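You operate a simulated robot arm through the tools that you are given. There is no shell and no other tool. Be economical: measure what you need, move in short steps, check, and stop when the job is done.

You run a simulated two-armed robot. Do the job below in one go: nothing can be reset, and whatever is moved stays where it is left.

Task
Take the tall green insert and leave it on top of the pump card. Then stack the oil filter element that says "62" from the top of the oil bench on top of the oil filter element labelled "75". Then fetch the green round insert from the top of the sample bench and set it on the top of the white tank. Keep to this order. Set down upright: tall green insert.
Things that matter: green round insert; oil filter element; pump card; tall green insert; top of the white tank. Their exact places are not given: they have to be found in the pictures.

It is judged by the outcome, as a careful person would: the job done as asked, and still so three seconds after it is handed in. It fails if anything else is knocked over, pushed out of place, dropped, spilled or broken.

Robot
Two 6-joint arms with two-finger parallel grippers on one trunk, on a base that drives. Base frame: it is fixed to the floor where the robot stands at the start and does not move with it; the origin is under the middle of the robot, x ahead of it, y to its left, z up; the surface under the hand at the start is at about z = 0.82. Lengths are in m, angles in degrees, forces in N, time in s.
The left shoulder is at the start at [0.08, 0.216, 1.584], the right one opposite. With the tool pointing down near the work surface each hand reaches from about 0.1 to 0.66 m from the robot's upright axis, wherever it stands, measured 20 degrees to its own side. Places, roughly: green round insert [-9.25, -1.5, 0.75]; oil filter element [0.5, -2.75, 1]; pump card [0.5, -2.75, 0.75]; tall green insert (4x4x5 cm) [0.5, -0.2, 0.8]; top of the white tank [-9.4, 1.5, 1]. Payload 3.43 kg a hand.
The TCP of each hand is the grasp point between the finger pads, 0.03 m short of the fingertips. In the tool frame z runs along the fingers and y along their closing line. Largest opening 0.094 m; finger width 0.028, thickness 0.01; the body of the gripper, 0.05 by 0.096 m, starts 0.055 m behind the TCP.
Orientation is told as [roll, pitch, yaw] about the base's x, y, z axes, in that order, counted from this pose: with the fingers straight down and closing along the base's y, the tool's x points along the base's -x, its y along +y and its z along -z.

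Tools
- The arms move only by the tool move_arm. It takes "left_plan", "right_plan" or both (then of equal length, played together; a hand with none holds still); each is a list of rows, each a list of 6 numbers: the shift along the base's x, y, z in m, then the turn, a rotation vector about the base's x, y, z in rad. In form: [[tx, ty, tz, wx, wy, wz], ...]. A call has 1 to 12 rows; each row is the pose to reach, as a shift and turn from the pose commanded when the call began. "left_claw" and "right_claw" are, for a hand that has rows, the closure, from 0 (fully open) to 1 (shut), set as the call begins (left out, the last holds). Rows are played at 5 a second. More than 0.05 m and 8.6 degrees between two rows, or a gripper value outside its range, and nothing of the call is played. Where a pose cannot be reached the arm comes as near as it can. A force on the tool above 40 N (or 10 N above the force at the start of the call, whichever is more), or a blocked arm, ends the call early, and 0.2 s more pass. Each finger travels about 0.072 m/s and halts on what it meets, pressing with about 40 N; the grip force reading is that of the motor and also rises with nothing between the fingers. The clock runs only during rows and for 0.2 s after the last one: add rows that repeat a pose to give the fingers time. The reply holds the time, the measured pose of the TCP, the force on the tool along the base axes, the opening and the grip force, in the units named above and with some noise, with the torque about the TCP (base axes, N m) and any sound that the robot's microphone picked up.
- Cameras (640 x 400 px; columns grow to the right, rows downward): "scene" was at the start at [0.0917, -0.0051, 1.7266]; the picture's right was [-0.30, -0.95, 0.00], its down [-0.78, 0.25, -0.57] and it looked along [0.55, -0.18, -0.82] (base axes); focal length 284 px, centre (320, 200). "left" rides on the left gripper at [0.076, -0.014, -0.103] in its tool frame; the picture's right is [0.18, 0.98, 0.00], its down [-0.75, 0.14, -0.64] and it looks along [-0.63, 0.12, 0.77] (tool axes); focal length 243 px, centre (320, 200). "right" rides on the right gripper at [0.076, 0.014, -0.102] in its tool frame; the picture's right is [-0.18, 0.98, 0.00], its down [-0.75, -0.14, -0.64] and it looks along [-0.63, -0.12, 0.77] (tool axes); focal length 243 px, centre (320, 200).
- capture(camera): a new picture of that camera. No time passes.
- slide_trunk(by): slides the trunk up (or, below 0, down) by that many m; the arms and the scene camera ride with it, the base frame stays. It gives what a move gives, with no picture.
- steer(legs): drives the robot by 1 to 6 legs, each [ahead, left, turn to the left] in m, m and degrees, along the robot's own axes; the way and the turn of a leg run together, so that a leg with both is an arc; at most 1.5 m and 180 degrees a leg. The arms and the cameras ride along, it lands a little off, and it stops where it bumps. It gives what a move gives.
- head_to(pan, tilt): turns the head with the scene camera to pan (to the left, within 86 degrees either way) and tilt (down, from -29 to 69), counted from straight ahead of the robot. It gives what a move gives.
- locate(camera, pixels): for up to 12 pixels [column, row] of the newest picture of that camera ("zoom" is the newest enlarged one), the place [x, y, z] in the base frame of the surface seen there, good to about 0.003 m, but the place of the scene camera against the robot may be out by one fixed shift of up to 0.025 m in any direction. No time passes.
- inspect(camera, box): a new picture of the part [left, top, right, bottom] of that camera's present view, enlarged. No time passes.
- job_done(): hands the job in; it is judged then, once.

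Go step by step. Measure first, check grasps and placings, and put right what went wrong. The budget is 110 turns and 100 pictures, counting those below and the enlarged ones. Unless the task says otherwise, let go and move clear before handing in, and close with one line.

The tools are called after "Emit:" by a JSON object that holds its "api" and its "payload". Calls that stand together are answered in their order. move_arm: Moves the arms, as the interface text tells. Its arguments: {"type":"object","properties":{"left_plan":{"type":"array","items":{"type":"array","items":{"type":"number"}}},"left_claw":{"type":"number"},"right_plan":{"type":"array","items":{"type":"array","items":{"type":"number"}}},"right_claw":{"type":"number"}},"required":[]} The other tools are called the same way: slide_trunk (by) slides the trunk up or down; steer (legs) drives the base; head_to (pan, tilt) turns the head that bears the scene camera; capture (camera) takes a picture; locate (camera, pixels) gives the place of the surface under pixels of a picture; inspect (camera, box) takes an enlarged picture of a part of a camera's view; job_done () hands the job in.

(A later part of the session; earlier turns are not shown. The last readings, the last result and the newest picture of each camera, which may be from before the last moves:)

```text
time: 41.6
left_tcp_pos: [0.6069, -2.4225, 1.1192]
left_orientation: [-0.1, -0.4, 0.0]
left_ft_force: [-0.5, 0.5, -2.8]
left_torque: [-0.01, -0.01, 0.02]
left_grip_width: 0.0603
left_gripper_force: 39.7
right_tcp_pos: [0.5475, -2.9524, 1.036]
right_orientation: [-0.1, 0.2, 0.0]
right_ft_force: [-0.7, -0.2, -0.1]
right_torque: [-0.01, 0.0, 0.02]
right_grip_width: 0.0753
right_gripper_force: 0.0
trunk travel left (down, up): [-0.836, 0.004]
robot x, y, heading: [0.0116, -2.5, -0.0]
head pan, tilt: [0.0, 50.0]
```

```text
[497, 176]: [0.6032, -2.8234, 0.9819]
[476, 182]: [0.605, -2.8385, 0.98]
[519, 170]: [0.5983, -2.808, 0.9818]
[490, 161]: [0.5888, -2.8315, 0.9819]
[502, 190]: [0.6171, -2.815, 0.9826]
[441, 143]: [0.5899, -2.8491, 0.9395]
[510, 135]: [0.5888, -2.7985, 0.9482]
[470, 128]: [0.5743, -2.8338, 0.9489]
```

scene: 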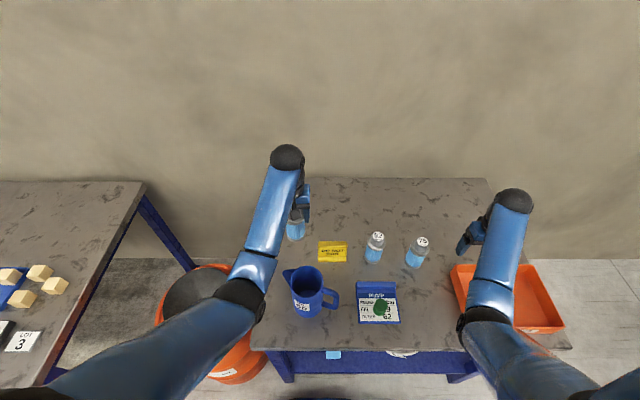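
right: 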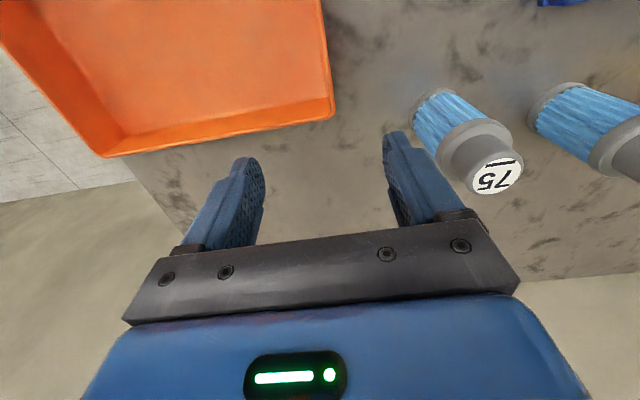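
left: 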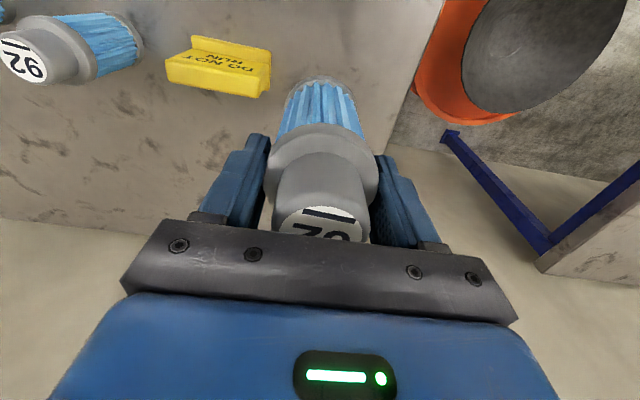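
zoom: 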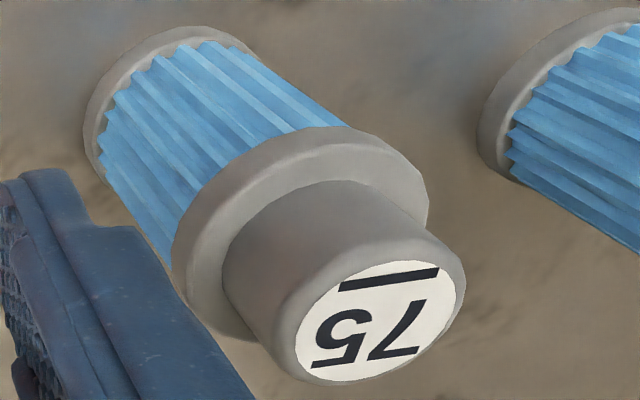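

Filter 75's top is centred at (0.6025, −2.8235, 0.982). I'll drive right 0.40 with filter 62 carried 4 cm above everything.

Emit:
{"api": "steer", "payload": {"legs": [[0, -0.4, 0]]}}

Emit:
{"api": "capture", "payload": {"camera": "left"}}

Emit:
{"api": "capture", "payload": {"camera": "right"}}

Emit:
{"api": "head_to", "payload": {"pan": 0, "tilt": 45}}

Emit:
{"api": "capture", "payload": {"camera": "scene"}}

```text
time: 44.1
left_tcp_pos: [0.6086, -2.8139, 1.1185]
left_orientation: [-0.2, -0.3, 0.4]
left_ft_force: [-0.3, 0.4, -2.7]
left_torque: [-0.03, -0.01, 0.0]
left_grip_width: 0.0598
left_gripper_force: 39.9
right_tcp_pos: [0.5533, -3.3455, 1.0364]
right_orientation: [0.0, 0.2, 0.4]
right_ft_force: [0.0, 0.6, -0.5]
right_torque: [0.0, 0.0, -0.02]
right_grip_width: 0.0754
right_gripper_force: 0.0
trunk travel left (down, up): [-0.836, 0.004]
robot x, y, heading: [0.0139, -2.8984, 0.4]
head pan, tilt: [0.0, 50.0]
```

```text
69 pictures are left
```

left: 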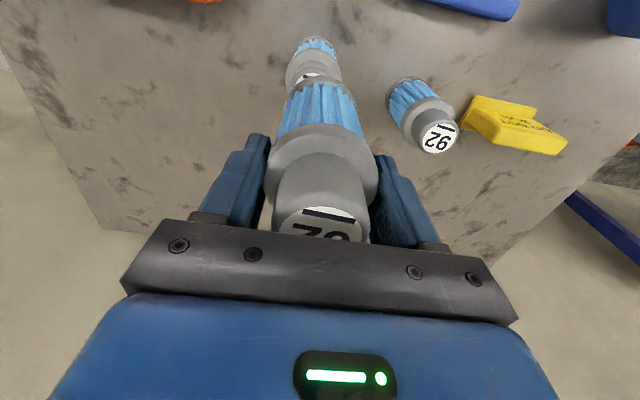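

```text
68 pictures are left
```

right: 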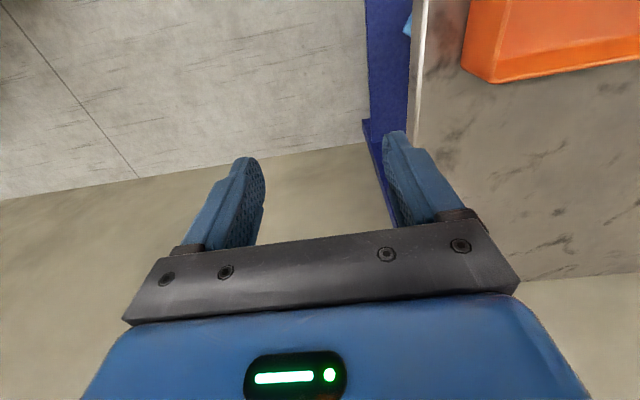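

```text
time: 44.8
left_tcp_pos: [0.6075, -2.8154, 1.1184]
left_orientation: [0.0, -0.4, 0.4]
left_ft_force: [0.0, 0.0, -2.5]
left_torque: [-0.01, -0.01, 0.0]
left_grip_width: 0.0601
left_gripper_force: 40.1
right_tcp_pos: [0.5522, -3.347, 1.0367]
right_orientation: [-0.1, 0.1, 0.4]
right_ft_force: [0.4, 0.1, 0.3]
right_torque: [-0.02, -0.02, 0.03]
right_grip_width: 0.0753
right_gripper_force: 0.1
trunk travel left (down, up): [-0.836, 0.004]
robot x, y, heading: [0.0125, -2.891, 0.3]
head pan, tilt: [0.0, 45.0]
```

```text
67 pictures are left
```

scene: 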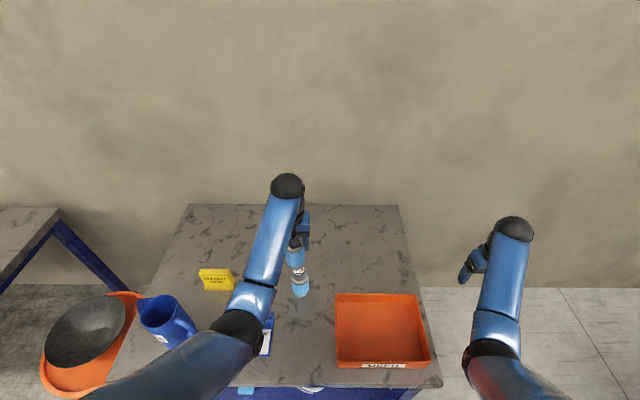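

I'll align to 75's centre with a shift of about (−0.005, −0.008), lower a little, then check with the left camera.

Emit:
{"api": "move_arm", "payload": {"left_plan": [[-0.005, -0.008, 0, 0, 0, 0], [-0.005, -0.008, -0.015, 0, 0, 0], [-0.005, -0.008, -0.015, 0, 0, 0]]}}

Emit:
{"api": "inspect", "payload": {"camera": "left", "box": [240, 20, 400, 120]}}

Emit:
{"api": "inspect", "payload": {"camera": "scene", "box": [260, 225, 340, 305]}}

```text
time: 45.6
left_tcp_pos: [0.6025, -2.8244, 1.1034]
left_orientation: [0.0, -0.3, 0.4]
left_ft_force: [0.0, 0.1, -2.4]
left_torque: [0.01, -0.01, 0.04]
left_grip_width: 0.06
left_gripper_force: 39.8
right_tcp_pos: [0.5515, -3.3473, 1.0361]
right_orientation: [0.1, 0.0, 0.5]
right_ft_force: [0.2, 0.1, -0.7]
right_torque: [0.01, 0.01, -0.03]
right_grip_width: 0.0752
right_gripper_force: 0.0
trunk travel left (down, up): [-0.836, 0.004]
robot x, y, heading: [0.0165, -2.8954, 0.5]
head pan, tilt: [0.0, 45.0]
```

```text
4.00 times, centred on (320, 70) of left
```

zoom: 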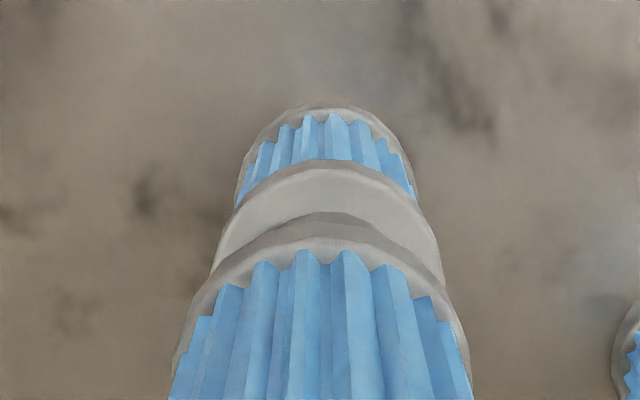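

```text
5.00 times, centred on (300, 265) of scene
```

zoom: 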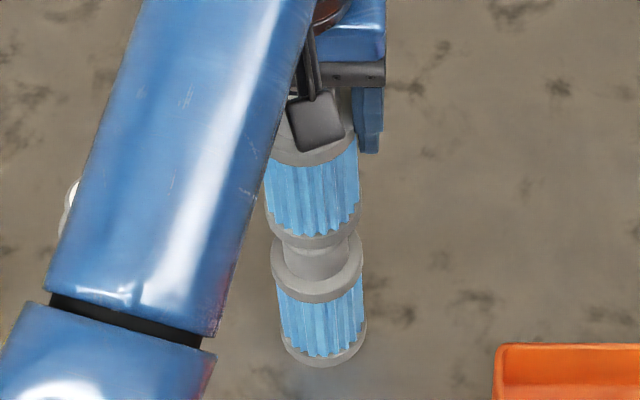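

In the left view 75's axis is at zoom column ~327 and the TCP axis is at 320, so 75 lies about 2 mm toward +y. I'll check x by locating 75's front edges.

Emit:
{"api": "capture", "payload": {"camera": "left"}}

Emit:
{"api": "locate", "payload": {"camera": "left", "pixels": [[320, 46], [322, 47], [322, 61], [296, 82], [349, 85], [300, 68], [345, 72], [322, 65], [322, 72], [322, 77], [322, 80]]}}

```text
64 pictures are left
```

left: 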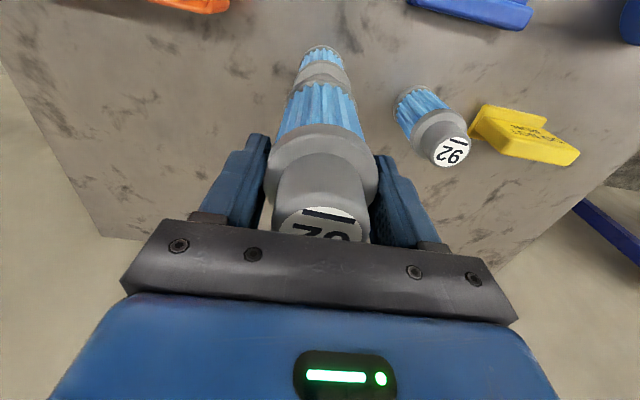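

```text
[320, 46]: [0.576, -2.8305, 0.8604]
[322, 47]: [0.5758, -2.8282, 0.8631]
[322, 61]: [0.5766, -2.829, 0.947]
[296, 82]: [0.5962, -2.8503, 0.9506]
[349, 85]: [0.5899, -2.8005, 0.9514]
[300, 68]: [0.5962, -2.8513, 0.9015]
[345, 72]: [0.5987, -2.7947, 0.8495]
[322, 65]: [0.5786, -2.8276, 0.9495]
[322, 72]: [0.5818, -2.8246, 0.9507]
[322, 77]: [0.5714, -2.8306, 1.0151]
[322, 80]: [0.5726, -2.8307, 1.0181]
```

Compared with the held filter's base (front x≈0.572), 75's base (front 0.576) is about 3–4 mm further in x and 2 mm in +y. I'll correct by that and descend gently.

Emit:
{"api": "move_arm", "payload": {"left_plan": [[0.003, 0.002, 0, 0, 0, 0], [0.003, 0.002, -0.008, 0, 0, 0], [0.003, 0.002, -0.014, 0, 0, 0], [0.003, 0.002, -0.018, 0, 0, 0], [0.003, 0.002, -0.018, 0, 0, 0]]}}

Emit:
{"api": "inspect", "payload": {"camera": "left", "box": [240, 20, 400, 120]}}

Emit:
{"api": "inspect", "payload": {"camera": "scene", "box": [260, 225, 340, 305]}}

```text
time: 46.8
left_tcp_pos: [0.6069, -2.8227, 1.0868]
left_orientation: [-0.1, -0.4, 0.4]
left_ft_force: [0.0, -0.2, -2.0]
left_torque: [-0.01, 0.0, -0.03]
left_grip_width: 0.06
left_gripper_force: 39.9
right_tcp_pos: [0.5513, -3.3472, 1.0364]
right_orientation: [-0.1, 0.1, 0.4]
right_ft_force: [-0.8, 0.0, -0.2]
right_torque: [-0.02, -0.04, -0.02]
right_grip_width: 0.0754
right_gripper_force: 0.1
trunk travel left (down, up): [-0.836, 0.004]
robot x, y, heading: [0.017, -2.8903, 0.2]
head pan, tilt: [0.0, 45.0]
```

```text
4.00 times, centred on (320, 70) of left
```

zoom: 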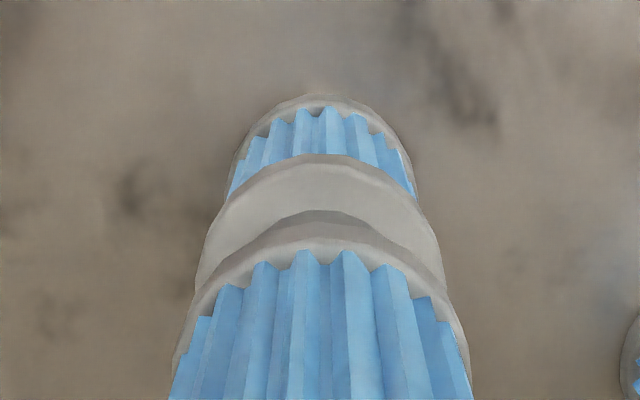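

```text
5.00 times, centred on (300, 265) of scene
```

zoom: 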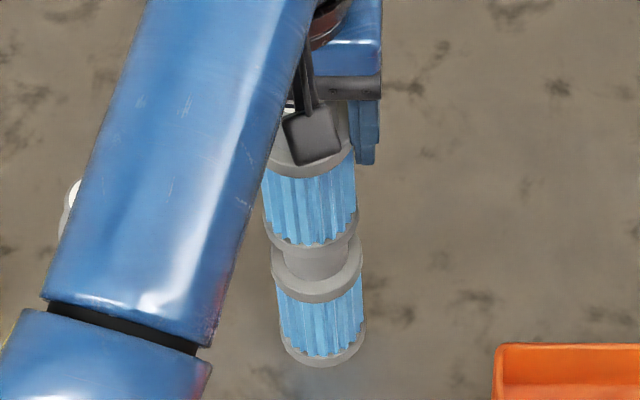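

The axes now line up, with 75's collar centred at column ~320. I'll keep lowering until contact.

Emit:
{"api": "move_arm", "payload": {"left_plan": [[0, 0, -0.003, 0, 0, 0], [0, 0, -0.005, 0, 0, 0], [0, 0, -0.007, 0, 0, 0], [0, 0, -0.009, 0, 0, 0], [0, 0, -0.009, 0, 0, 0]]}}

```text
time: 48.0
left_tcp_pos: [0.6066, -2.8223, 1.0784]
left_orientation: [-0.1, -0.3, 0.5]
left_ft_force: [-0.4, 0.2, 1.2]
left_torque: [0.03, 0.06, 0.01]
left_grip_width: 0.06
left_gripper_force: 40.0
right_tcp_pos: [0.5535, -3.3479, 1.0365]
right_orientation: [0.0, 0.1, 0.4]
right_ft_force: [1.0, -0.1, 0.4]
right_torque: [0.01, 0.02, -0.03]
right_grip_width: 0.075
right_gripper_force: 0.0
trunk travel left (down, up): [-0.836, 0.004]
robot x, y, heading: [0.0129, -2.8917, 0.3]
head pan, tilt: [0.0, 45.0]
```

The force moved from −2.3 to +1.2 N, so it's just touching. I'll lower a bit more to see whether it seats on the top or nests.

Emit:
{"api": "move_arm", "payload": {"left_plan": [[0, 0, -0.001, 0, 0, 0], [0, 0, -0.002, 0, 0, 0], [0, 0, -0.003, 0, 0, 0], [0, 0, -0.003, 0, 0, 0]]}}

Emit:
{"api": "inspect", "payload": {"camera": "left", "box": [240, 20, 400, 120]}}

Emit:
{"api": "inspect", "payload": {"camera": "scene", "box": [260, 225, 340, 305]}}

```text
time: 49.0
left_tcp_pos: [0.6051, -2.823, 1.0775]
left_orientation: [-0.1, -0.8, 0.4]
left_ft_force: [2.6, 1.3, 24.5]
left_torque: [0.1, 0.17, -0.13]
left_grip_width: 0.06
left_gripper_force: 40.2
right_tcp_pos: [0.549, -3.3475, 1.0364]
right_orientation: [0.0, 0.0, 0.4]
right_ft_force: [0.4, 0.9, -0.2]
right_torque: [0.01, 0.02, -0.02]
right_grip_width: 0.0752
right_gripper_force: 0.0
trunk travel left (down, up): [-0.836, 0.004]
robot x, y, heading: [0.0152, -2.8931, 0.4]
head pan, tilt: [0.0, 45.0]
```

```text
4.00 times, centred on (320, 70) of left
```

zoom: 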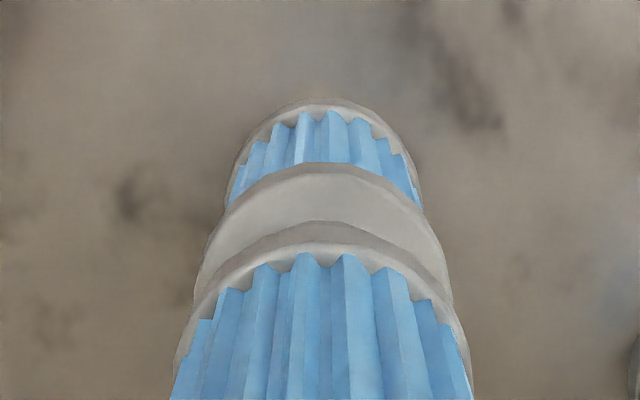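

```text
5.00 times, centred on (300, 265) of scene
```

zoom: 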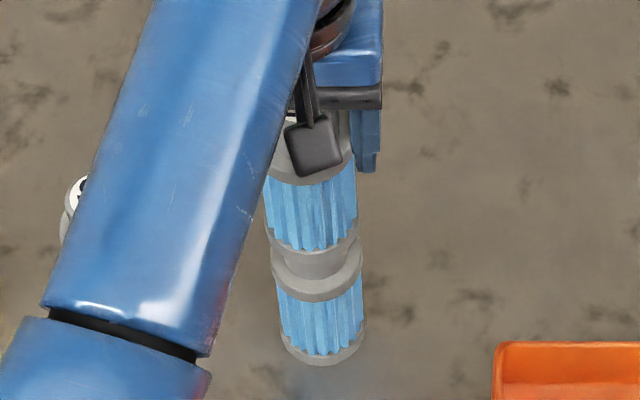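

There's firm contact at 24 N with the bottom at z≈0.98, so filter 62 is sitting on 75's cap with the axes aligned. I'll unload, open only slightly and check that it stays upright.

Emit:
{"api": "move_arm", "payload": {"left_plan": [[0, 0, 0.002, 0, 0, 0], [0, 0, 0.002, 0, 0, 0]]}}

Emit:
{"api": "move_arm", "payload": {"left_plan": [[0, 0, 0, 0, 0, 0], [0, 0, 0, 0, 0, 0], [0, 0, 0, 0, 0, 0]], "left_claw": 0.28}}

Emit:
{"api": "capture", "payload": {"camera": "left"}}

Emit:
{"api": "inspect", "payload": {"camera": "scene", "box": [260, 225, 340, 305]}}

```text
time: 49.6
left_tcp_pos: [0.6058, -2.8224, 1.0775]
left_orientation: [-0.1, -0.5, 0.5]
left_ft_force: [4.9, -0.2, 18.1]
left_torque: [0.01, -0.26, 0.0]
left_grip_width: 0.0599
left_gripper_force: 39.4
right_tcp_pos: [0.5496, -3.3477, 1.036]
right_orientation: [0.1, 0.0, 0.3]
right_ft_force: [0.2, -0.1, 0.3]
right_torque: [0.03, 0.03, 0.03]
right_grip_width: 0.075
right_gripper_force: 0.2
trunk travel left (down, up): [-0.836, 0.004]
robot x, y, heading: [0.0132, -2.8954, 0.4]
head pan, tilt: [0.0, 45.0]
```

```text
time: 50.4
left_tcp_pos: [0.6055, -2.8215, 1.0753]
left_orientation: [-0.1, -0.3, 0.4]
left_ft_force: [0.4, -0.5, 0.2]
left_torque: [-0.01, 0.01, -0.03]
left_grip_width: 0.0678
left_gripper_force: 0.2
right_tcp_pos: [0.5523, -3.3481, 1.0353]
right_orientation: [0.0, 0.1, 0.5]
right_ft_force: [0.1, 0.4, 0.7]
right_torque: [0.02, -0.01, -0.04]
right_grip_width: 0.075
right_gripper_force: 0.0
trunk travel left (down, up): [-0.836, 0.004]
robot x, y, heading: [0.0133, -2.8929, 0.4]
head pan, tilt: [0.0, 45.0]
```

```text
59 pictures are left
```

left: 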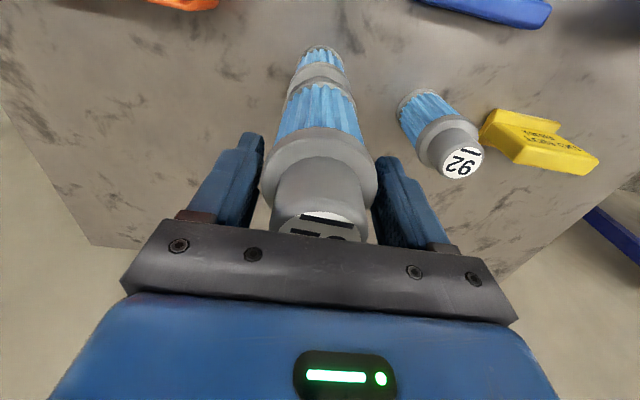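

```text
5.00 times, centred on (300, 265) of scene
```

zoom: 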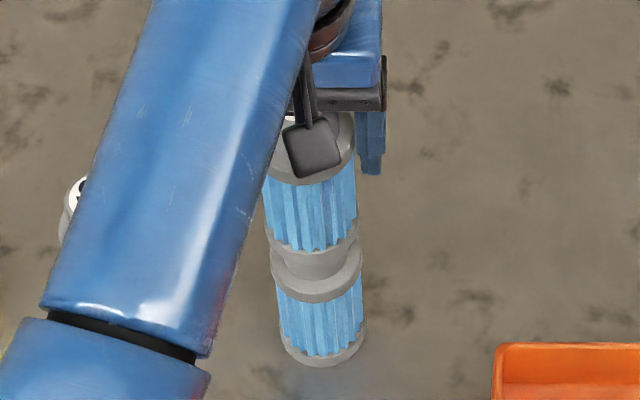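

Filter 62 stands upright on 75 with the pads free of it. I'll open fully, rise 3 cm, then back the base straight out, since the fingers straddle it in y.

Emit:
{"api": "move_arm", "payload": {"left_plan": [[0, 0, 0, 0, 0, 0], [0, 0, 0, 0, 0, 0], [0, 0, 0.01, 0, 0, 0], [0, 0, 0.02, 0, 0, 0], [0, 0, 0.03, 0, 0, 0], [0, 0, 0.03, 0, 0, 0]], "left_claw": 0}}

Emit:
{"api": "capture", "payload": {"camera": "left"}}

```text
time: 51.8
left_tcp_pos: [0.606, -2.8231, 1.1074]
left_orientation: [-0.1, -0.3, 0.5]
left_ft_force: [-0.6, 0.3, -0.4]
left_torque: [-0.04, 0.03, -0.02]
left_grip_width: 0.0941
left_gripper_force: 0.0
right_tcp_pos: [0.5524, -3.3482, 1.0363]
right_orientation: [0.0, 0.1, 0.4]
right_ft_force: [-0.4, -0.6, -0.1]
right_torque: [-0.03, 0.0, 0.05]
right_grip_width: 0.0753
right_gripper_force: 0.1
trunk travel left (down, up): [-0.836, 0.004]
robot x, y, heading: [0.0198, -2.8946, 0.6]
head pan, tilt: [0.0, 45.0]
```

```text
57 pictures are left
```

left: 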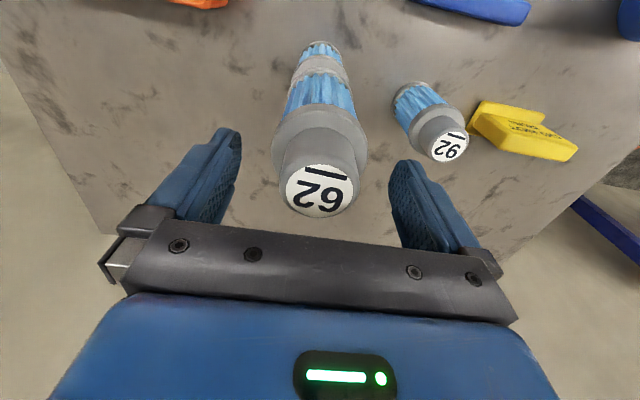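

The stack stands, with a wide gap on both sides of the fingers. I'll back out straight and take a look.

Emit:
{"api": "steer", "payload": {"legs": [[-0.35, 0, 0], [-0.5, 0, 0]]}}

Emit:
{"api": "head_to", "payload": {"pan": 8, "tilt": 28}}

Emit:
{"api": "capture", "payload": {"camera": "scene"}}

Emit:
{"api": "inspect", "payload": {"camera": "scene", "box": [200, 140, 440, 290]}}

```text
time: 56.6
left_tcp_pos: [-0.2419, -2.8308, 1.1065]
left_orientation: [-0.1, -0.1, 0.1]
left_ft_force: [-0.4, -0.1, 0.3]
left_torque: [0.0, -0.01, -0.02]
left_grip_width: 0.0943
left_gripper_force: 0.1
right_tcp_pos: [-0.2977, -3.3555, 1.0347]
right_orientation: [0.0, 0.3, 0.2]
right_ft_force: [0.2, -0.5, 0.1]
right_torque: [0.03, 0.01, 0.0]
right_grip_width: 0.0755
right_gripper_force: 0.0
trunk travel left (down, up): [-0.836, 0.004]
robot x, y, heading: [-0.8327, -2.8999, 0.1]
head pan, tilt: [0.0, 45.0]
```

```text
time: 57.4
left_tcp_pos: [-0.2436, -2.8318, 1.1074]
left_orientation: [-0.1, -0.4, 0.2]
left_ft_force: [-0.1, 0.6, 0.6]
left_torque: [-0.01, 0.02, -0.03]
left_grip_width: 0.0941
left_gripper_force: 0.1
right_tcp_pos: [-0.2992, -3.3562, 1.0356]
right_orientation: [0.0, 0.1, 0.2]
right_ft_force: [-0.1, -0.1, 0.2]
right_torque: [-0.03, -0.02, 0.01]
right_grip_width: 0.0752
right_gripper_force: 0.0
trunk travel left (down, up): [-0.836, 0.004]
robot x, y, heading: [-0.8321, -2.8982, 0.2]
head pan, tilt: [8.0, 28.0]
```

```text
56 pictures are left
```

scene: 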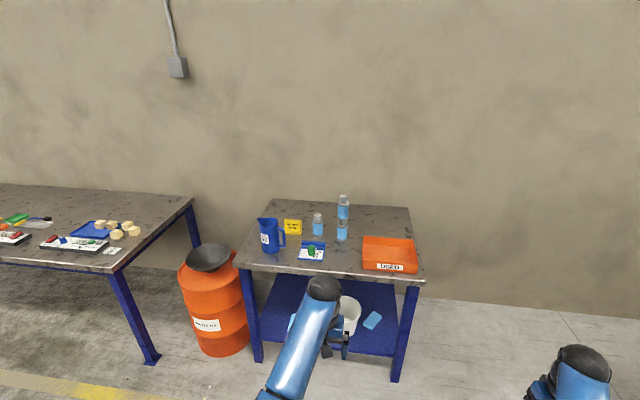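

```text
2.67 times, centred on (320, 215) of scene
```

zoom: 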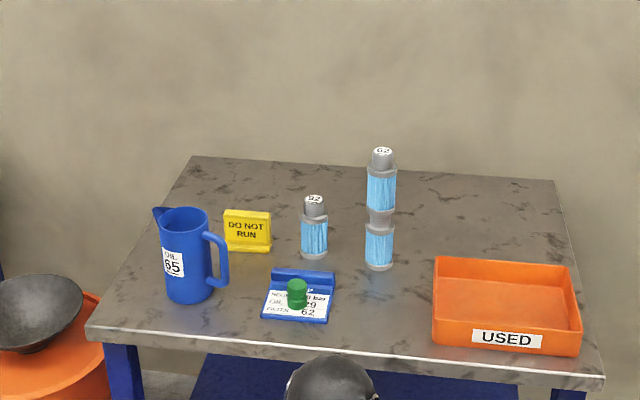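

Both placings stand well. I'll now turn around to look toward the sample bench.

Emit:
{"api": "steer", "payload": {"legs": [[-0.3, 0, 0], [0, 0, 180]]}}

Emit:
{"api": "head_to", "payload": {"pan": 0, "tilt": 15}}

Emit:
{"api": "capture", "payload": {"camera": "scene"}}

Emit:
{"api": "head_to", "payload": {"pan": -50, "tilt": 12}}

Emit:
{"api": "capture", "payload": {"camera": "scene"}}

```text
time: 66.7
left_tcp_pos: [-1.7282, -2.9477, 1.1076]
left_orientation: [0.0, -0.3, 177.9]
left_ft_force: [0.3, -0.3, 0.1]
left_torque: [0.02, -0.04, 0.0]
left_grip_width: 0.0943
left_gripper_force: 0.0
right_tcp_pos: [-1.6507, -2.4244, 1.0349]
right_orientation: [-0.1, 0.1, 177.9]
right_ft_force: [0.2, -0.3, -0.6]
right_torque: [0.01, 0.01, 0.0]
right_grip_width: 0.0751
right_gripper_force: 0.0
trunk travel left (down, up): [-0.836, 0.004]
robot x, y, heading: [-1.1307, -2.9015, 177.8]
head pan, tilt: [8.0, 28.0]
```

```text
time: 67.5
left_tcp_pos: [-1.7272, -2.9478, 1.1072]
left_orientation: [-0.1, -0.4, 177.9]
left_ft_force: [-1.1, -0.1, -1.3]
left_torque: [-0.02, 0.03, -0.01]
left_grip_width: 0.0937
left_gripper_force: 0.1
right_tcp_pos: [-1.6509, -2.4257, 1.0353]
right_orientation: [0.0, 0.0, 177.9]
right_ft_force: [-0.2, -0.2, -0.2]
right_torque: [-0.01, 0.06, 0.04]
right_grip_width: 0.0752
right_gripper_force: 0.0
trunk travel left (down, up): [-0.836, 0.004]
robot x, y, heading: [-1.1332, -2.9019, 177.7]
head pan, tilt: [0.0, 15.0]
```

```text
54 pictures are left
```

scene: 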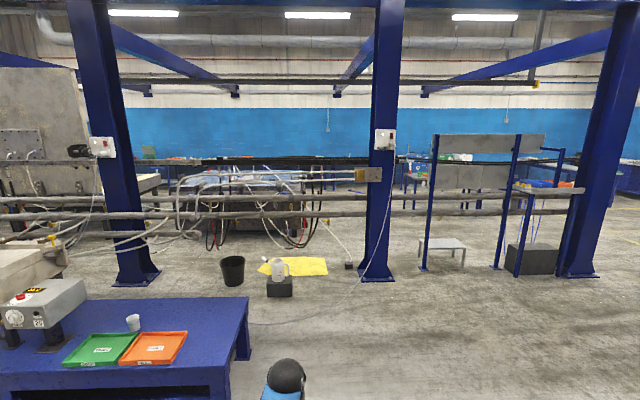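

```text
time: 68.6
left_tcp_pos: [-1.7273, -2.9475, 1.1077]
left_orientation: [-0.1, -0.4, 177.9]
left_ft_force: [-0.6, -0.1, -0.9]
left_torque: [0.01, -0.02, -0.05]
left_grip_width: 0.0942
left_gripper_force: 0.1
right_tcp_pos: [-1.6503, -2.4264, 1.0347]
right_orientation: [0.0, 0.1, 177.9]
right_ft_force: [-0.4, 0.2, -0.2]
right_torque: [0.0, -0.01, 0.04]
right_grip_width: 0.0752
right_gripper_force: 0.0
trunk travel left (down, up): [-0.836, 0.004]
robot x, y, heading: [-1.1343, -2.9017, 178.0]
head pan, tilt: [-50.0, 12.0]
```

```text
53 pictures are left
```

scene: 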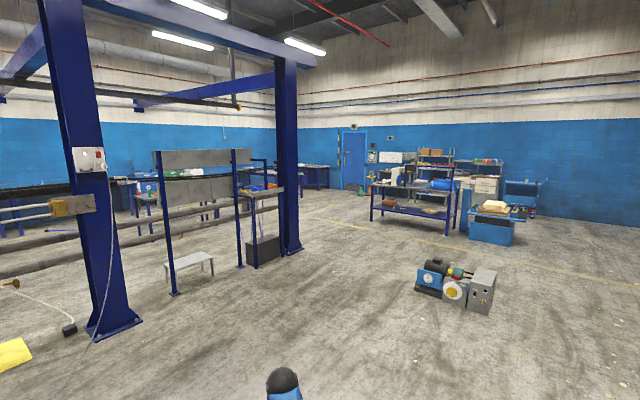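

A steel frame with pipes stands ahead and open floor lies to my right. I'll locate landmarks to plan the drive.

Emit:
{"api": "locate", "payload": {"camera": "scene", "pixels": [[108, 330], [290, 250], [175, 290], [255, 262], [240, 262], [440, 295], [490, 310], [315, 180], [375, 220], [450, 235], [140, 195], [235, 195]]}}

Emit:
{"api": "inspect", "payload": {"camera": "scene", "box": [0, 130, 340, 250]}}

```text
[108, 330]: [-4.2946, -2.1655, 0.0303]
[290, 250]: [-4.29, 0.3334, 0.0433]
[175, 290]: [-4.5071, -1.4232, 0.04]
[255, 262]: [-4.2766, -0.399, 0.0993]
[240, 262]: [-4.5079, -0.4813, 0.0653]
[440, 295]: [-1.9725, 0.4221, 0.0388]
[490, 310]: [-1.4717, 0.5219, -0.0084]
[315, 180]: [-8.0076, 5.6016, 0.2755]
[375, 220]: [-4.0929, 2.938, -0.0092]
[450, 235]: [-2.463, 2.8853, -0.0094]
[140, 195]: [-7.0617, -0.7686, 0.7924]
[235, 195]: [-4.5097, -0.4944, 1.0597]
```

```text
1.88 times, centred on (170, 190) of scene
```

zoom: 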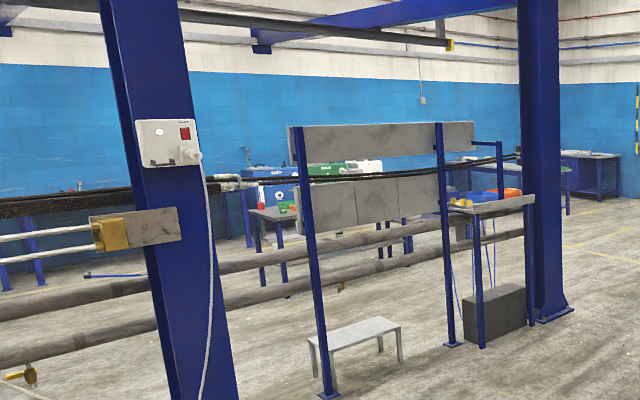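

The frame spans x≈−4.3 up to the pillar at y≈0.35, and the pump on the floor is at (−1.5..−2, 0.5). I'll drive diagonally to about (−2.9, 1.5) and then look through the gap.

Emit:
{"api": "steer", "payload": {"legs": [[0, 0, 2], [0.885, -0.95, 0], [0.885, -0.95, 0], [0, -1.25, 0], [0, -1.25, 0]]}}

Emit:
{"api": "head_to", "payload": {"pan": 15, "tilt": 14}}

Emit:
{"api": "capture", "payload": {"camera": "scene"}}

```text
time: 93.5
left_tcp_pos: [-3.3556, 1.4963, 1.1079]
left_orientation: [-0.1, -0.4, 177.7]
left_ft_force: [-0.5, 0.3, 0.8]
left_torque: [-0.03, -0.01, 0.01]
left_grip_width: 0.0939
left_gripper_force: 0.0
right_tcp_pos: [-3.2752, 2.0189, 1.0366]
right_orientation: [0.0, 0.1, 177.7]
right_ft_force: [0.1, -0.4, -0.8]
right_torque: [0.0, -0.01, 0.05]
right_grip_width: 0.0751
right_gripper_force: 0.0
trunk travel left (down, up): [-0.836, 0.004]
robot x, y, heading: [-2.7637, 1.5389, 177.7]
head pan, tilt: [-50.0, 12.0]
```

```text
time: 94.9
left_tcp_pos: [-3.3553, 1.4962, 1.1076]
left_orientation: [-0.1, -0.4, 177.6]
left_ft_force: [0.6, -0.2, -0.6]
left_torque: [-0.04, 0.03, -0.01]
left_grip_width: 0.0939
left_gripper_force: 0.1
right_tcp_pos: [-3.2777, 2.0195, 1.0353]
right_orientation: [0.0, 0.0, 177.6]
right_ft_force: [0.7, 0.2, -0.3]
right_torque: [0.01, 0.0, -0.03]
right_grip_width: 0.0751
right_gripper_force: 0.1
trunk travel left (down, up): [-0.836, 0.004]
robot x, y, heading: [-2.7559, 1.5442, 177.6]
head pan, tilt: [15.0, 14.0]
```

```text
51 pictures are left
```

scene: 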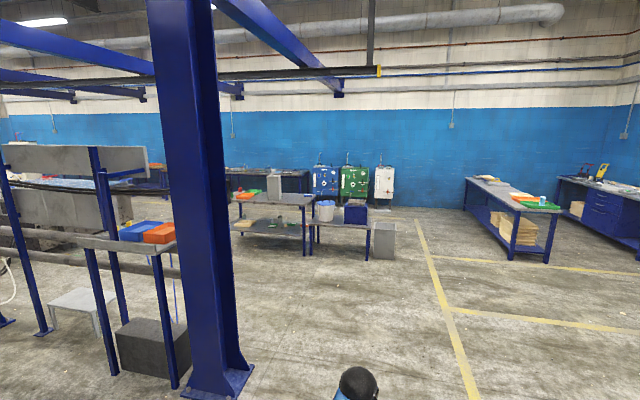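

The blue, green and white tanks show at the far wall at (325–385,180), with benches near (270,200). I'll locate these.

Emit:
{"api": "locate", "payload": {"camera": "scene", "pixels": [[385, 170], [385, 195], [355, 168], [325, 170], [350, 212], [370, 245], [270, 200], [300, 255], [265, 175], [385, 255], [515, 205], [160, 230]]}}

Emit:
{"api": "inspect", "payload": {"camera": "scene", "box": [220, 140, 420, 265]}}

```text
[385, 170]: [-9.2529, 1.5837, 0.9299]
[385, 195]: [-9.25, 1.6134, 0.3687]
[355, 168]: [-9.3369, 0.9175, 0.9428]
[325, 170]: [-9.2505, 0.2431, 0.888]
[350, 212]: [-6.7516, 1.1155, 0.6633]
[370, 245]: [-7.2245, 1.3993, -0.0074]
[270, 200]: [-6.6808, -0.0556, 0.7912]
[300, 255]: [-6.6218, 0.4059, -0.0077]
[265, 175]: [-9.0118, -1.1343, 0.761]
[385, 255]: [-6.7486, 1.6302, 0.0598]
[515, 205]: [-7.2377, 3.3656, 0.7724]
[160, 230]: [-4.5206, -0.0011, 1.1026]
```

```text
3.20 times, centred on (320, 202) of scene
```

zoom: 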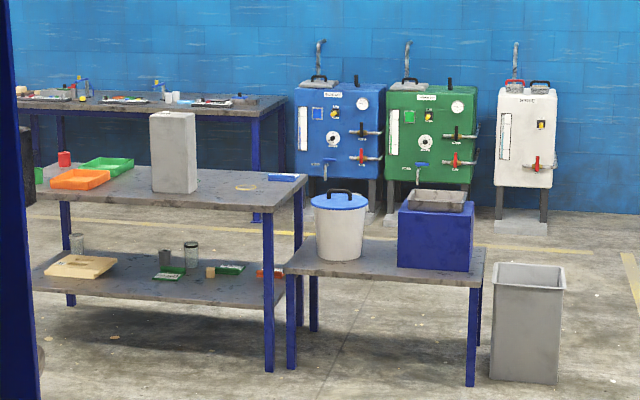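

The white tank is at about (−9.4, 1.55), and the sample bench is at the far wall with y<−1.1. The passage past the grey bin (y 1.63) runs around y≈2.4, so I'll drive there in part and look again.

Emit:
{"api": "steer", "payload": {"legs": [[0, 0, 2.2], [1.2, -0.35, 0], [1.2, -0.35, 0]]}}

Emit:
{"api": "head_to", "payload": {"pan": 0, "tilt": 20}}

Emit:
{"api": "capture", "payload": {"camera": "scene"}}

```text
time: 107.4
left_tcp_pos: [-5.7281, 2.2181, 1.1088]
left_orientation: [-0.1, -0.4, 178.7]
left_ft_force: [-0.3, -0.1, 1.0]
left_torque: [0.03, 0.02, 0.02]
left_grip_width: 0.0939
left_gripper_force: 0.2
right_tcp_pos: [-5.6571, 2.7424, 1.0369]
right_orientation: [0.1, -0.1, 178.6]
right_ft_force: [0.8, -1.5, 0.5]
right_torque: [0.01, 0.0, 0.03]
right_grip_width: 0.0751
right_gripper_force: 0.1
trunk travel left (down, up): [-0.836, 0.004]
robot x, y, heading: [-5.1372, 2.2754, 178.7]
head pan, tilt: [15.0, 14.0]
```

```text
time: 108.2
left_tcp_pos: [-5.7283, 2.2189, 1.1083]
left_orientation: [-0.1, -0.4, 178.6]
left_ft_force: [-0.1, -0.4, -0.2]
left_torque: [-0.02, -0.01, -0.03]
left_grip_width: 0.0943
left_gripper_force: 0.0
right_tcp_pos: [-5.6578, 2.7415, 1.0355]
right_orientation: [0.0, 0.1, 178.5]
right_ft_force: [0.7, 0.7, -0.2]
right_torque: [0.0, -0.02, 0.02]
right_grip_width: 0.0752
right_gripper_force: 0.1
trunk travel left (down, up): [-0.836, 0.004]
robot x, y, heading: [-5.1318, 2.2708, 178.4]
head pan, tilt: [0.0, 20.0]
```

```text
49 pictures are left
```

scene: 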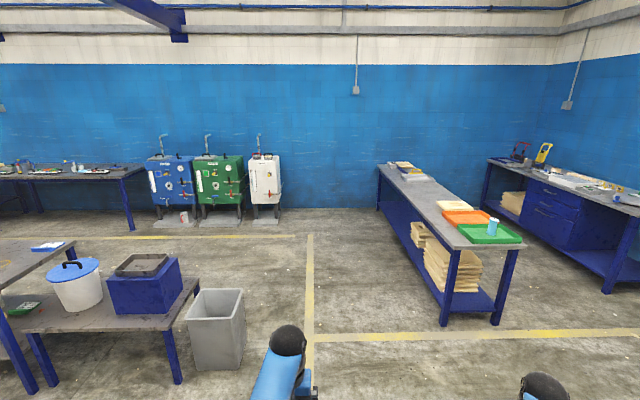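

Emit:
{"api": "locate", "payload": {"camera": "scene", "pixels": [[445, 325], [458, 248], [378, 165], [243, 360], [265, 165], [265, 195], [140, 168], [90, 170], [50, 170], [130, 228], [240, 365]]}}

Emit:
{"api": "inspect", "payload": {"camera": "scene", "box": [0, 120, 300, 240]}}

```text
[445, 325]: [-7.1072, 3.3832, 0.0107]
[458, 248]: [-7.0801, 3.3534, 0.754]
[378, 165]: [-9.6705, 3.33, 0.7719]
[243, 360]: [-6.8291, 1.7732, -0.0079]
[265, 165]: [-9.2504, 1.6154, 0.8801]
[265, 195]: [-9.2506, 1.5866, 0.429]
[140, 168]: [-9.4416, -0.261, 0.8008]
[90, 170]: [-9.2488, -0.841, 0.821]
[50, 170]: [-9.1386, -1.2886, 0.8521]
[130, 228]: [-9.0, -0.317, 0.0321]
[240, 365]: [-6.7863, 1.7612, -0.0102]
```

```text
2.13 times, centred on (150, 180) of scene
```

zoom: 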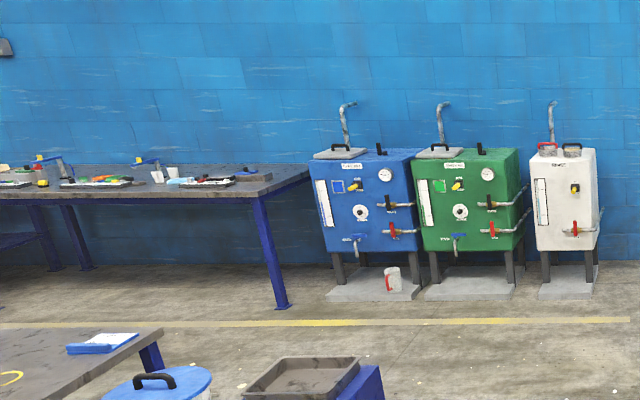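

The gap between the bin (y 1.78) and the right bench (y 3.35) has its centre at y≈2.5. I'll drive through to about (−7.95, 2.5), then strafe left to face the white tank.

Emit:
{"api": "steer", "payload": {"legs": [[0, 0, 1.5], [1.3, -0.25, 0], [1.5, 0, 0], [0, 0.9, 0]]}}

Emit:
{"api": "head_to", "payload": {"pan": 0, "tilt": 30}}

Emit:
{"api": "capture", "payload": {"camera": "scene"}}

```text
time: 126.5
left_tcp_pos: [-8.5224, 1.518, 1.1076]
left_orientation: [0.0, -0.3, -179.5]
left_ft_force: [0.3, -0.2, 0.0]
left_torque: [0.03, 0.0, 0.0]
left_grip_width: 0.0941
left_gripper_force: 0.1
right_tcp_pos: [-8.4677, 2.044, 1.0347]
right_orientation: [0.1, 0.1, -179.7]
right_ft_force: [0.2, 0.9, -0.1]
right_torque: [0.0, 0.0, -0.03]
right_grip_width: 0.0752
right_gripper_force: 0.2
trunk travel left (down, up): [-0.836, 0.004]
robot x, y, heading: [-7.9347, 1.5862, -179.6]
head pan, tilt: [0.0, 20.0]
```

```text
time: 127.2
left_tcp_pos: [-8.5214, 1.5169, 1.1078]
left_orientation: [0.0, -0.3, -179.6]
left_ft_force: [-0.8, 0.1, 0.2]
left_torque: [0.02, 0.01, 0.0]
left_grip_width: 0.0942
left_gripper_force: 0.1
right_tcp_pos: [-8.4682, 2.0423, 1.0336]
right_orientation: [0.0, 0.1, -179.7]
right_ft_force: [-0.4, 0.1, -0.3]
right_torque: [-0.01, 0.01, 0.01]
right_grip_width: 0.0751
right_gripper_force: 0.1
trunk travel left (down, up): [-0.836, 0.004]
robot x, y, heading: [-7.9333, 1.5907, -179.6]
head pan, tilt: [0.0, 30.0]
```

```text
47 pictures are left
```

scene: 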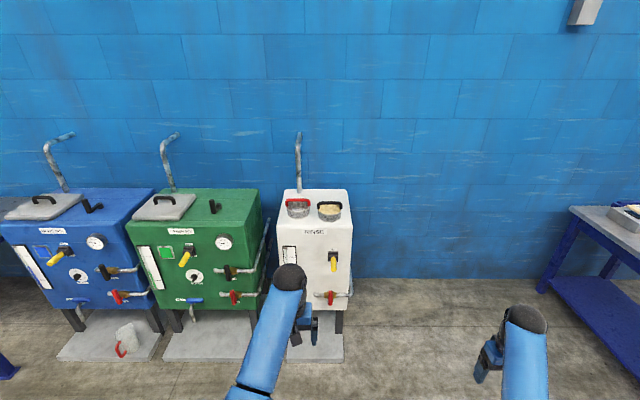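

Emit:
{"api": "inspect", "payload": {"camera": "scene", "box": [256, 170, 384, 250]}}

Emit:
{"api": "locate", "payload": {"camera": "zoom", "pixels": [[160, 100], [460, 100], [460, 275], [140, 275], [290, 110], [210, 190], [370, 180], [300, 255], [240, 255], [420, 250], [290, 190]]}}

```text
5.00 times, centred on (320, 210) of scene
```

zoom: 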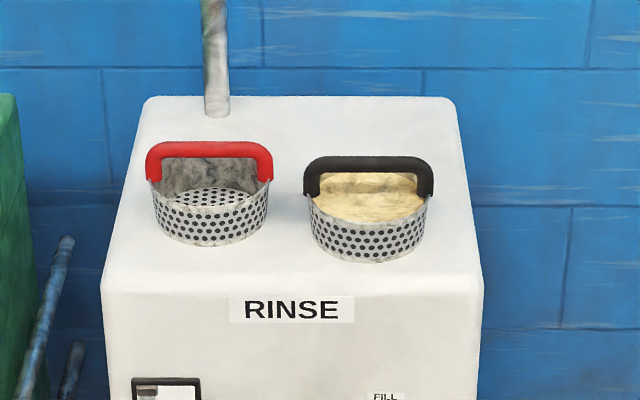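

```text
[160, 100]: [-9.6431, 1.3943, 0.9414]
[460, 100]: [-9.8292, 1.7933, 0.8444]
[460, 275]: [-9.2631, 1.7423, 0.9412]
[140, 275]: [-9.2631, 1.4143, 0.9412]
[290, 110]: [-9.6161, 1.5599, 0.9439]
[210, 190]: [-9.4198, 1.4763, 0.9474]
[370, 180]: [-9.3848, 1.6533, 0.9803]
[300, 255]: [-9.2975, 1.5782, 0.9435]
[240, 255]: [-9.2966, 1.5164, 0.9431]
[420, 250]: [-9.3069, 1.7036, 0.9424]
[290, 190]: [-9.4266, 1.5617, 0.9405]
```

The tank top is at z≈0.95 with two baskets near the front, and the free area is the rear strip at x≈−9.47..−9.62. I'll check the pad's front edge and how near the robot can stand, then head for the sample bench.

Emit:
{"api": "locate", "payload": {"camera": "scene", "pixels": [[332, 362], [335, 345], [265, 350], [340, 300], [590, 300], [570, 280], [500, 240]]}}

Emit:
{"api": "steer", "payload": {"legs": [[0, 1.5, 0], [0, 1.3, 0]]}}

Emit:
{"api": "head_to", "payload": {"pan": 5, "tilt": 30}}

Emit:
{"api": "capture", "payload": {"camera": "scene"}}

```text
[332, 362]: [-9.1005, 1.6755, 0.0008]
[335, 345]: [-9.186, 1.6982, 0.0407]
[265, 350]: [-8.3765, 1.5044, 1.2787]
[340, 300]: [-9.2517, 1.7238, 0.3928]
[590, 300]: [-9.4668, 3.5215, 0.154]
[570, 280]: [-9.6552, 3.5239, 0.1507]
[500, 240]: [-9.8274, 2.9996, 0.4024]
```

```text
time: 140.7
left_tcp_pos: [-8.4904, -1.2674, 1.1069]
left_orientation: [0.0, -0.3, -178.6]
left_ft_force: [-0.1, -0.2, -0.4]
left_torque: [0.0, -0.01, 0.0]
left_grip_width: 0.0943
left_gripper_force: 0.1
right_tcp_pos: [-8.4454, -0.7432, 1.0358]
right_orientation: [0.0, 0.1, -178.7]
right_ft_force: [1.0, -0.4, 0.4]
right_torque: [0.0, 0.0, -0.05]
right_grip_width: 0.0752
right_gripper_force: 0.0
trunk travel left (down, up): [-0.836, 0.004]
robot x, y, heading: [-7.897, -1.1879, -178.5]
head pan, tilt: [0.0, 30.0]
```

```text
time: 141.4
left_tcp_pos: [-8.4909, -1.2692, 1.1077]
left_orientation: [0.0, -0.3, -178.7]
left_ft_force: [-1.4, -0.4, -0.2]
left_torque: [0.0, 0.01, -0.03]
left_grip_width: 0.094
left_gripper_force: 0.1
right_tcp_pos: [-8.4448, -0.7423, 1.0364]
right_orientation: [0.0, 0.1, -178.7]
right_ft_force: [-0.2, -0.1, -0.3]
right_torque: [-0.01, 0.01, 0.0]
right_grip_width: 0.0753
right_gripper_force: 0.0
trunk travel left (down, up): [-0.836, 0.004]
robot x, y, heading: [-7.8983, -1.1881, -178.7]
head pan, tilt: [5.0, 30.0]
```

```text
45 pictures are left
```

scene: 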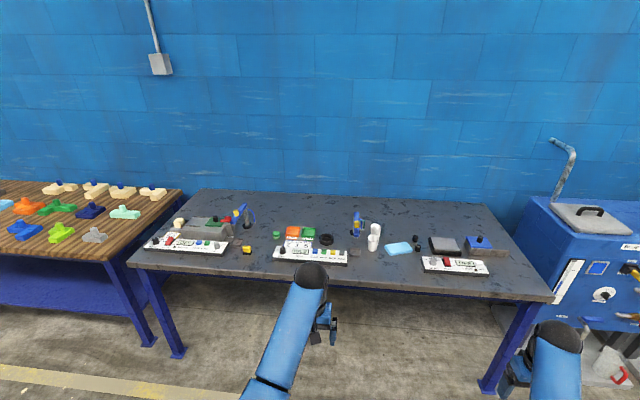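

From the front the robot could stand no nearer than about x −8.75, which is too far for the rear strip, so I'll approach the tank from its right side later. Now I'll look for the green round insert on the bench.

Emit:
{"api": "inspect", "payload": {"camera": "scene", "box": [130, 190, 340, 280]}}

Emit:
{"api": "inspect", "payload": {"camera": "scene", "box": [330, 190, 540, 300]}}

```text
3.05 times, centred on (235, 235) of scene
```

zoom: 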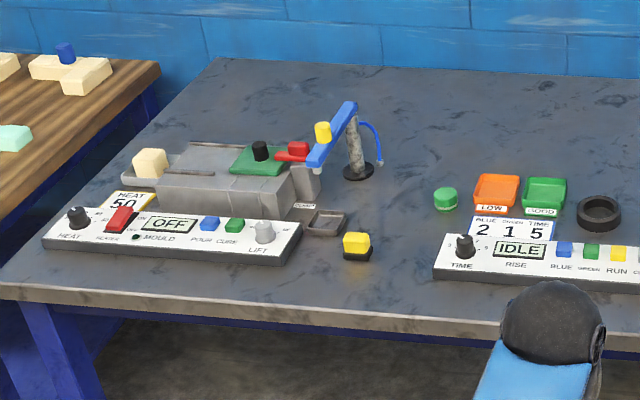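

```text
3.05 times, centred on (435, 245) of scene
```

zoom: 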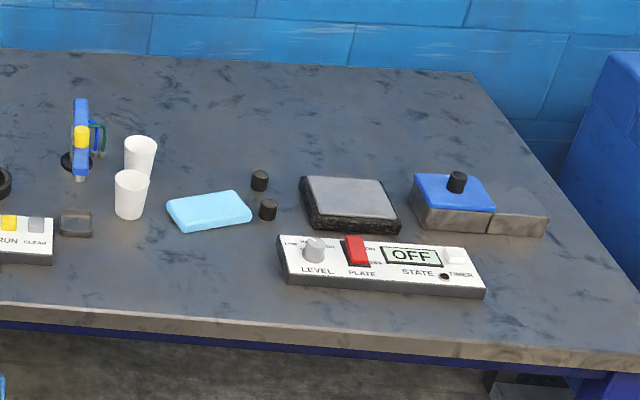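

The green round insert sits at scene pixel (276,235), left of the orange LOW tray. I'll locate it and its neighbours.

Emit:
{"api": "locate", "payload": {"camera": "scene", "pixels": [[276, 233], [276, 237], [276, 242], [292, 231], [285, 240], [300, 250], [245, 215], [232, 250], [358, 215], [300, 275], [247, 250], [310, 222]]}}

```text
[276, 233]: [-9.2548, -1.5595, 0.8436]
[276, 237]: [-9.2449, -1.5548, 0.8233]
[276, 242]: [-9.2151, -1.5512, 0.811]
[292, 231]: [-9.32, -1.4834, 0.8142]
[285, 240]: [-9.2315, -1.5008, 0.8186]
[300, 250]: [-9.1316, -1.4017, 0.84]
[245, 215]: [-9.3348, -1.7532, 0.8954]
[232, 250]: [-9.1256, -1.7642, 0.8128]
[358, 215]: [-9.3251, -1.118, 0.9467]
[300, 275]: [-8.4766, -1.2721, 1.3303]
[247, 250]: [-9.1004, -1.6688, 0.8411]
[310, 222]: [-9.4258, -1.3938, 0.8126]
```

The insert is at about (−9.25, −1.56), with its top at about 0.85. I'll drive to about (−8.72, −1.71) so the right hand suits, keeping the hands above all bench items.

Emit:
{"api": "steer", "payload": {"legs": [[0, 0.52, -1.4], [0.6, 0, 0], [0.22, 0, 0]]}}

Emit:
{"api": "capture", "payload": {"camera": "right"}}

Emit:
{"api": "head_to", "payload": {"pan": 0, "tilt": 50}}

Emit:
{"api": "capture", "payload": {"camera": "scene"}}

```text
time: 148.7
left_tcp_pos: [-9.3045, -1.7932, 1.1093]
left_orientation: [-0.1, -0.6, -179.2]
left_ft_force: [1.0, 0.2, 0.5]
left_torque: [0.04, 0.02, 0.03]
left_grip_width: 0.0939
left_gripper_force: 0.0
right_tcp_pos: [-9.2533, -1.2675, 1.0377]
right_orientation: [0.1, -0.2, -179.3]
right_ft_force: [0.1, -0.5, 1.2]
right_torque: [0.0, 0.07, -0.03]
right_grip_width: 0.0751
right_gripper_force: 0.0
trunk travel left (down, up): [-0.836, 0.004]
robot x, y, heading: [-8.7229, -1.7212, -179.2]
head pan, tilt: [5.0, 30.0]
```

```text
42 pictures are left
```

right: 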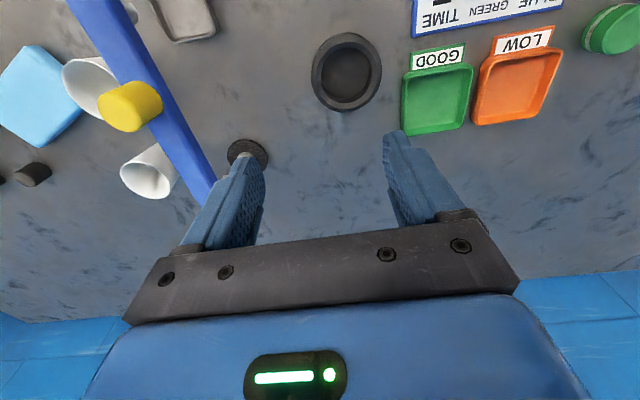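

```text
time: 149.6
left_tcp_pos: [-9.3084, -1.7933, 1.107]
left_orientation: [-0.1, -0.4, -179.3]
left_ft_force: [0.6, -0.2, -0.5]
left_torque: [-0.03, -0.01, 0.02]
left_grip_width: 0.0939
left_gripper_force: 0.0
right_tcp_pos: [-9.2578, -1.2681, 1.0354]
right_orientation: [0.0, 0.1, -179.2]
right_ft_force: [-0.6, 0.7, 0.1]
right_torque: [0.0, 0.0, -0.01]
right_grip_width: 0.0755
right_gripper_force: 0.1
trunk travel left (down, up): [-0.836, 0.004]
robot x, y, heading: [-8.7212, -1.7203, -179.3]
head pan, tilt: [0.0, 50.0]
```

```text
41 pictures are left
```

scene: 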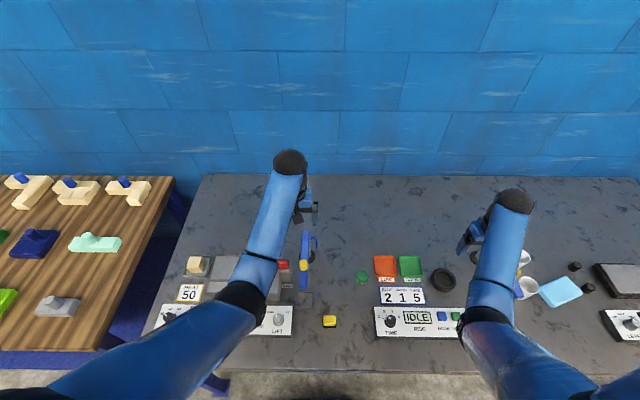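

The insert shows at (612,30) in the right view. I'll move the right hand over it at the same height and re-measure.

Emit:
{"api": "move_arm", "payload": {"right_plan": [[0, -0.045, 0, 0, 0, 0], [0, -0.09, 0, 0, 0, 0], [0, -0.135, 0, 0, 0, 0], [0, -0.18, 0, 0, 0, 0], [0, -0.225, 0, 0, 0, 0], [0, -0.27, 0, 0, 0, 0], [0, -0.295, -0.03, 0, 0, 0], [0, -0.295, -0.05, 0, 0, 0], [0, -0.295, -0.05, 0, 0, 0]]}}

Emit:
{"api": "capture", "payload": {"camera": "right"}}

```text
time: 151.6
left_tcp_pos: [-9.308, -1.7936, 1.1075]
left_orientation: [-0.1, -0.3, -179.2]
left_ft_force: [0.3, 1.0, 0.0]
left_torque: [0.0, -0.03, -0.01]
left_grip_width: 0.094
left_gripper_force: 0.1
right_tcp_pos: [-9.2568, -1.5629, 0.9832]
right_orientation: [0.0, 0.2, -179.4]
right_ft_force: [0.2, 0.0, 0.0]
right_torque: [-0.01, -0.02, -0.01]
right_grip_width: 0.0751
right_gripper_force: 0.0
trunk travel left (down, up): [-0.836, 0.004]
robot x, y, heading: [-8.7222, -1.7192, -179.3]
head pan, tilt: [0.0, 50.0]
```

```text
40 pictures are left
```

right: 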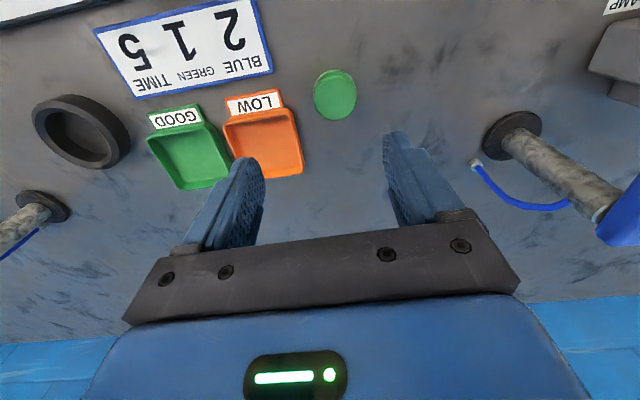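

Emit:
{"api": "inspect", "payload": {"camera": "right", "box": [256, 50, 416, 150]}}

Emit:
{"api": "locate", "payload": {"camera": "right", "pixels": [[336, 96], [317, 96], [354, 96], [336, 76], [336, 114], [303, 150], [300, 110], [480, 135], [474, 165]]}}

```text
4.00 times, centred on (336, 100) of right
```

zoom: 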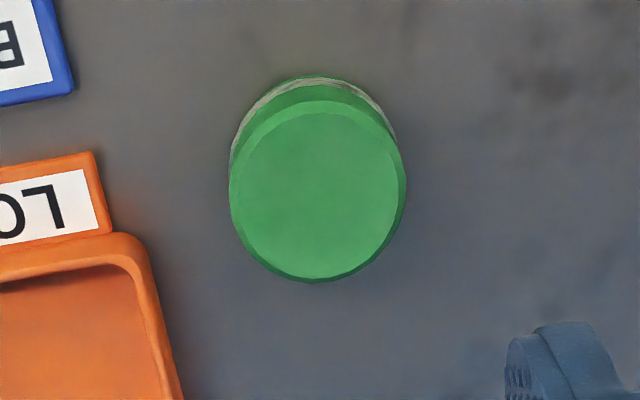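

```text
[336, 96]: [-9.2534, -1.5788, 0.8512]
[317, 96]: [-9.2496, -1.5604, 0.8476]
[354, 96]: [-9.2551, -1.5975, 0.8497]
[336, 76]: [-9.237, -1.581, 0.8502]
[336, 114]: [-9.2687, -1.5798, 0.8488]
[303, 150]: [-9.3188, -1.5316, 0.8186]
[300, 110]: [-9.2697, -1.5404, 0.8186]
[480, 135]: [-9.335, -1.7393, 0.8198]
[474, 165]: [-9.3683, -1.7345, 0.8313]
```

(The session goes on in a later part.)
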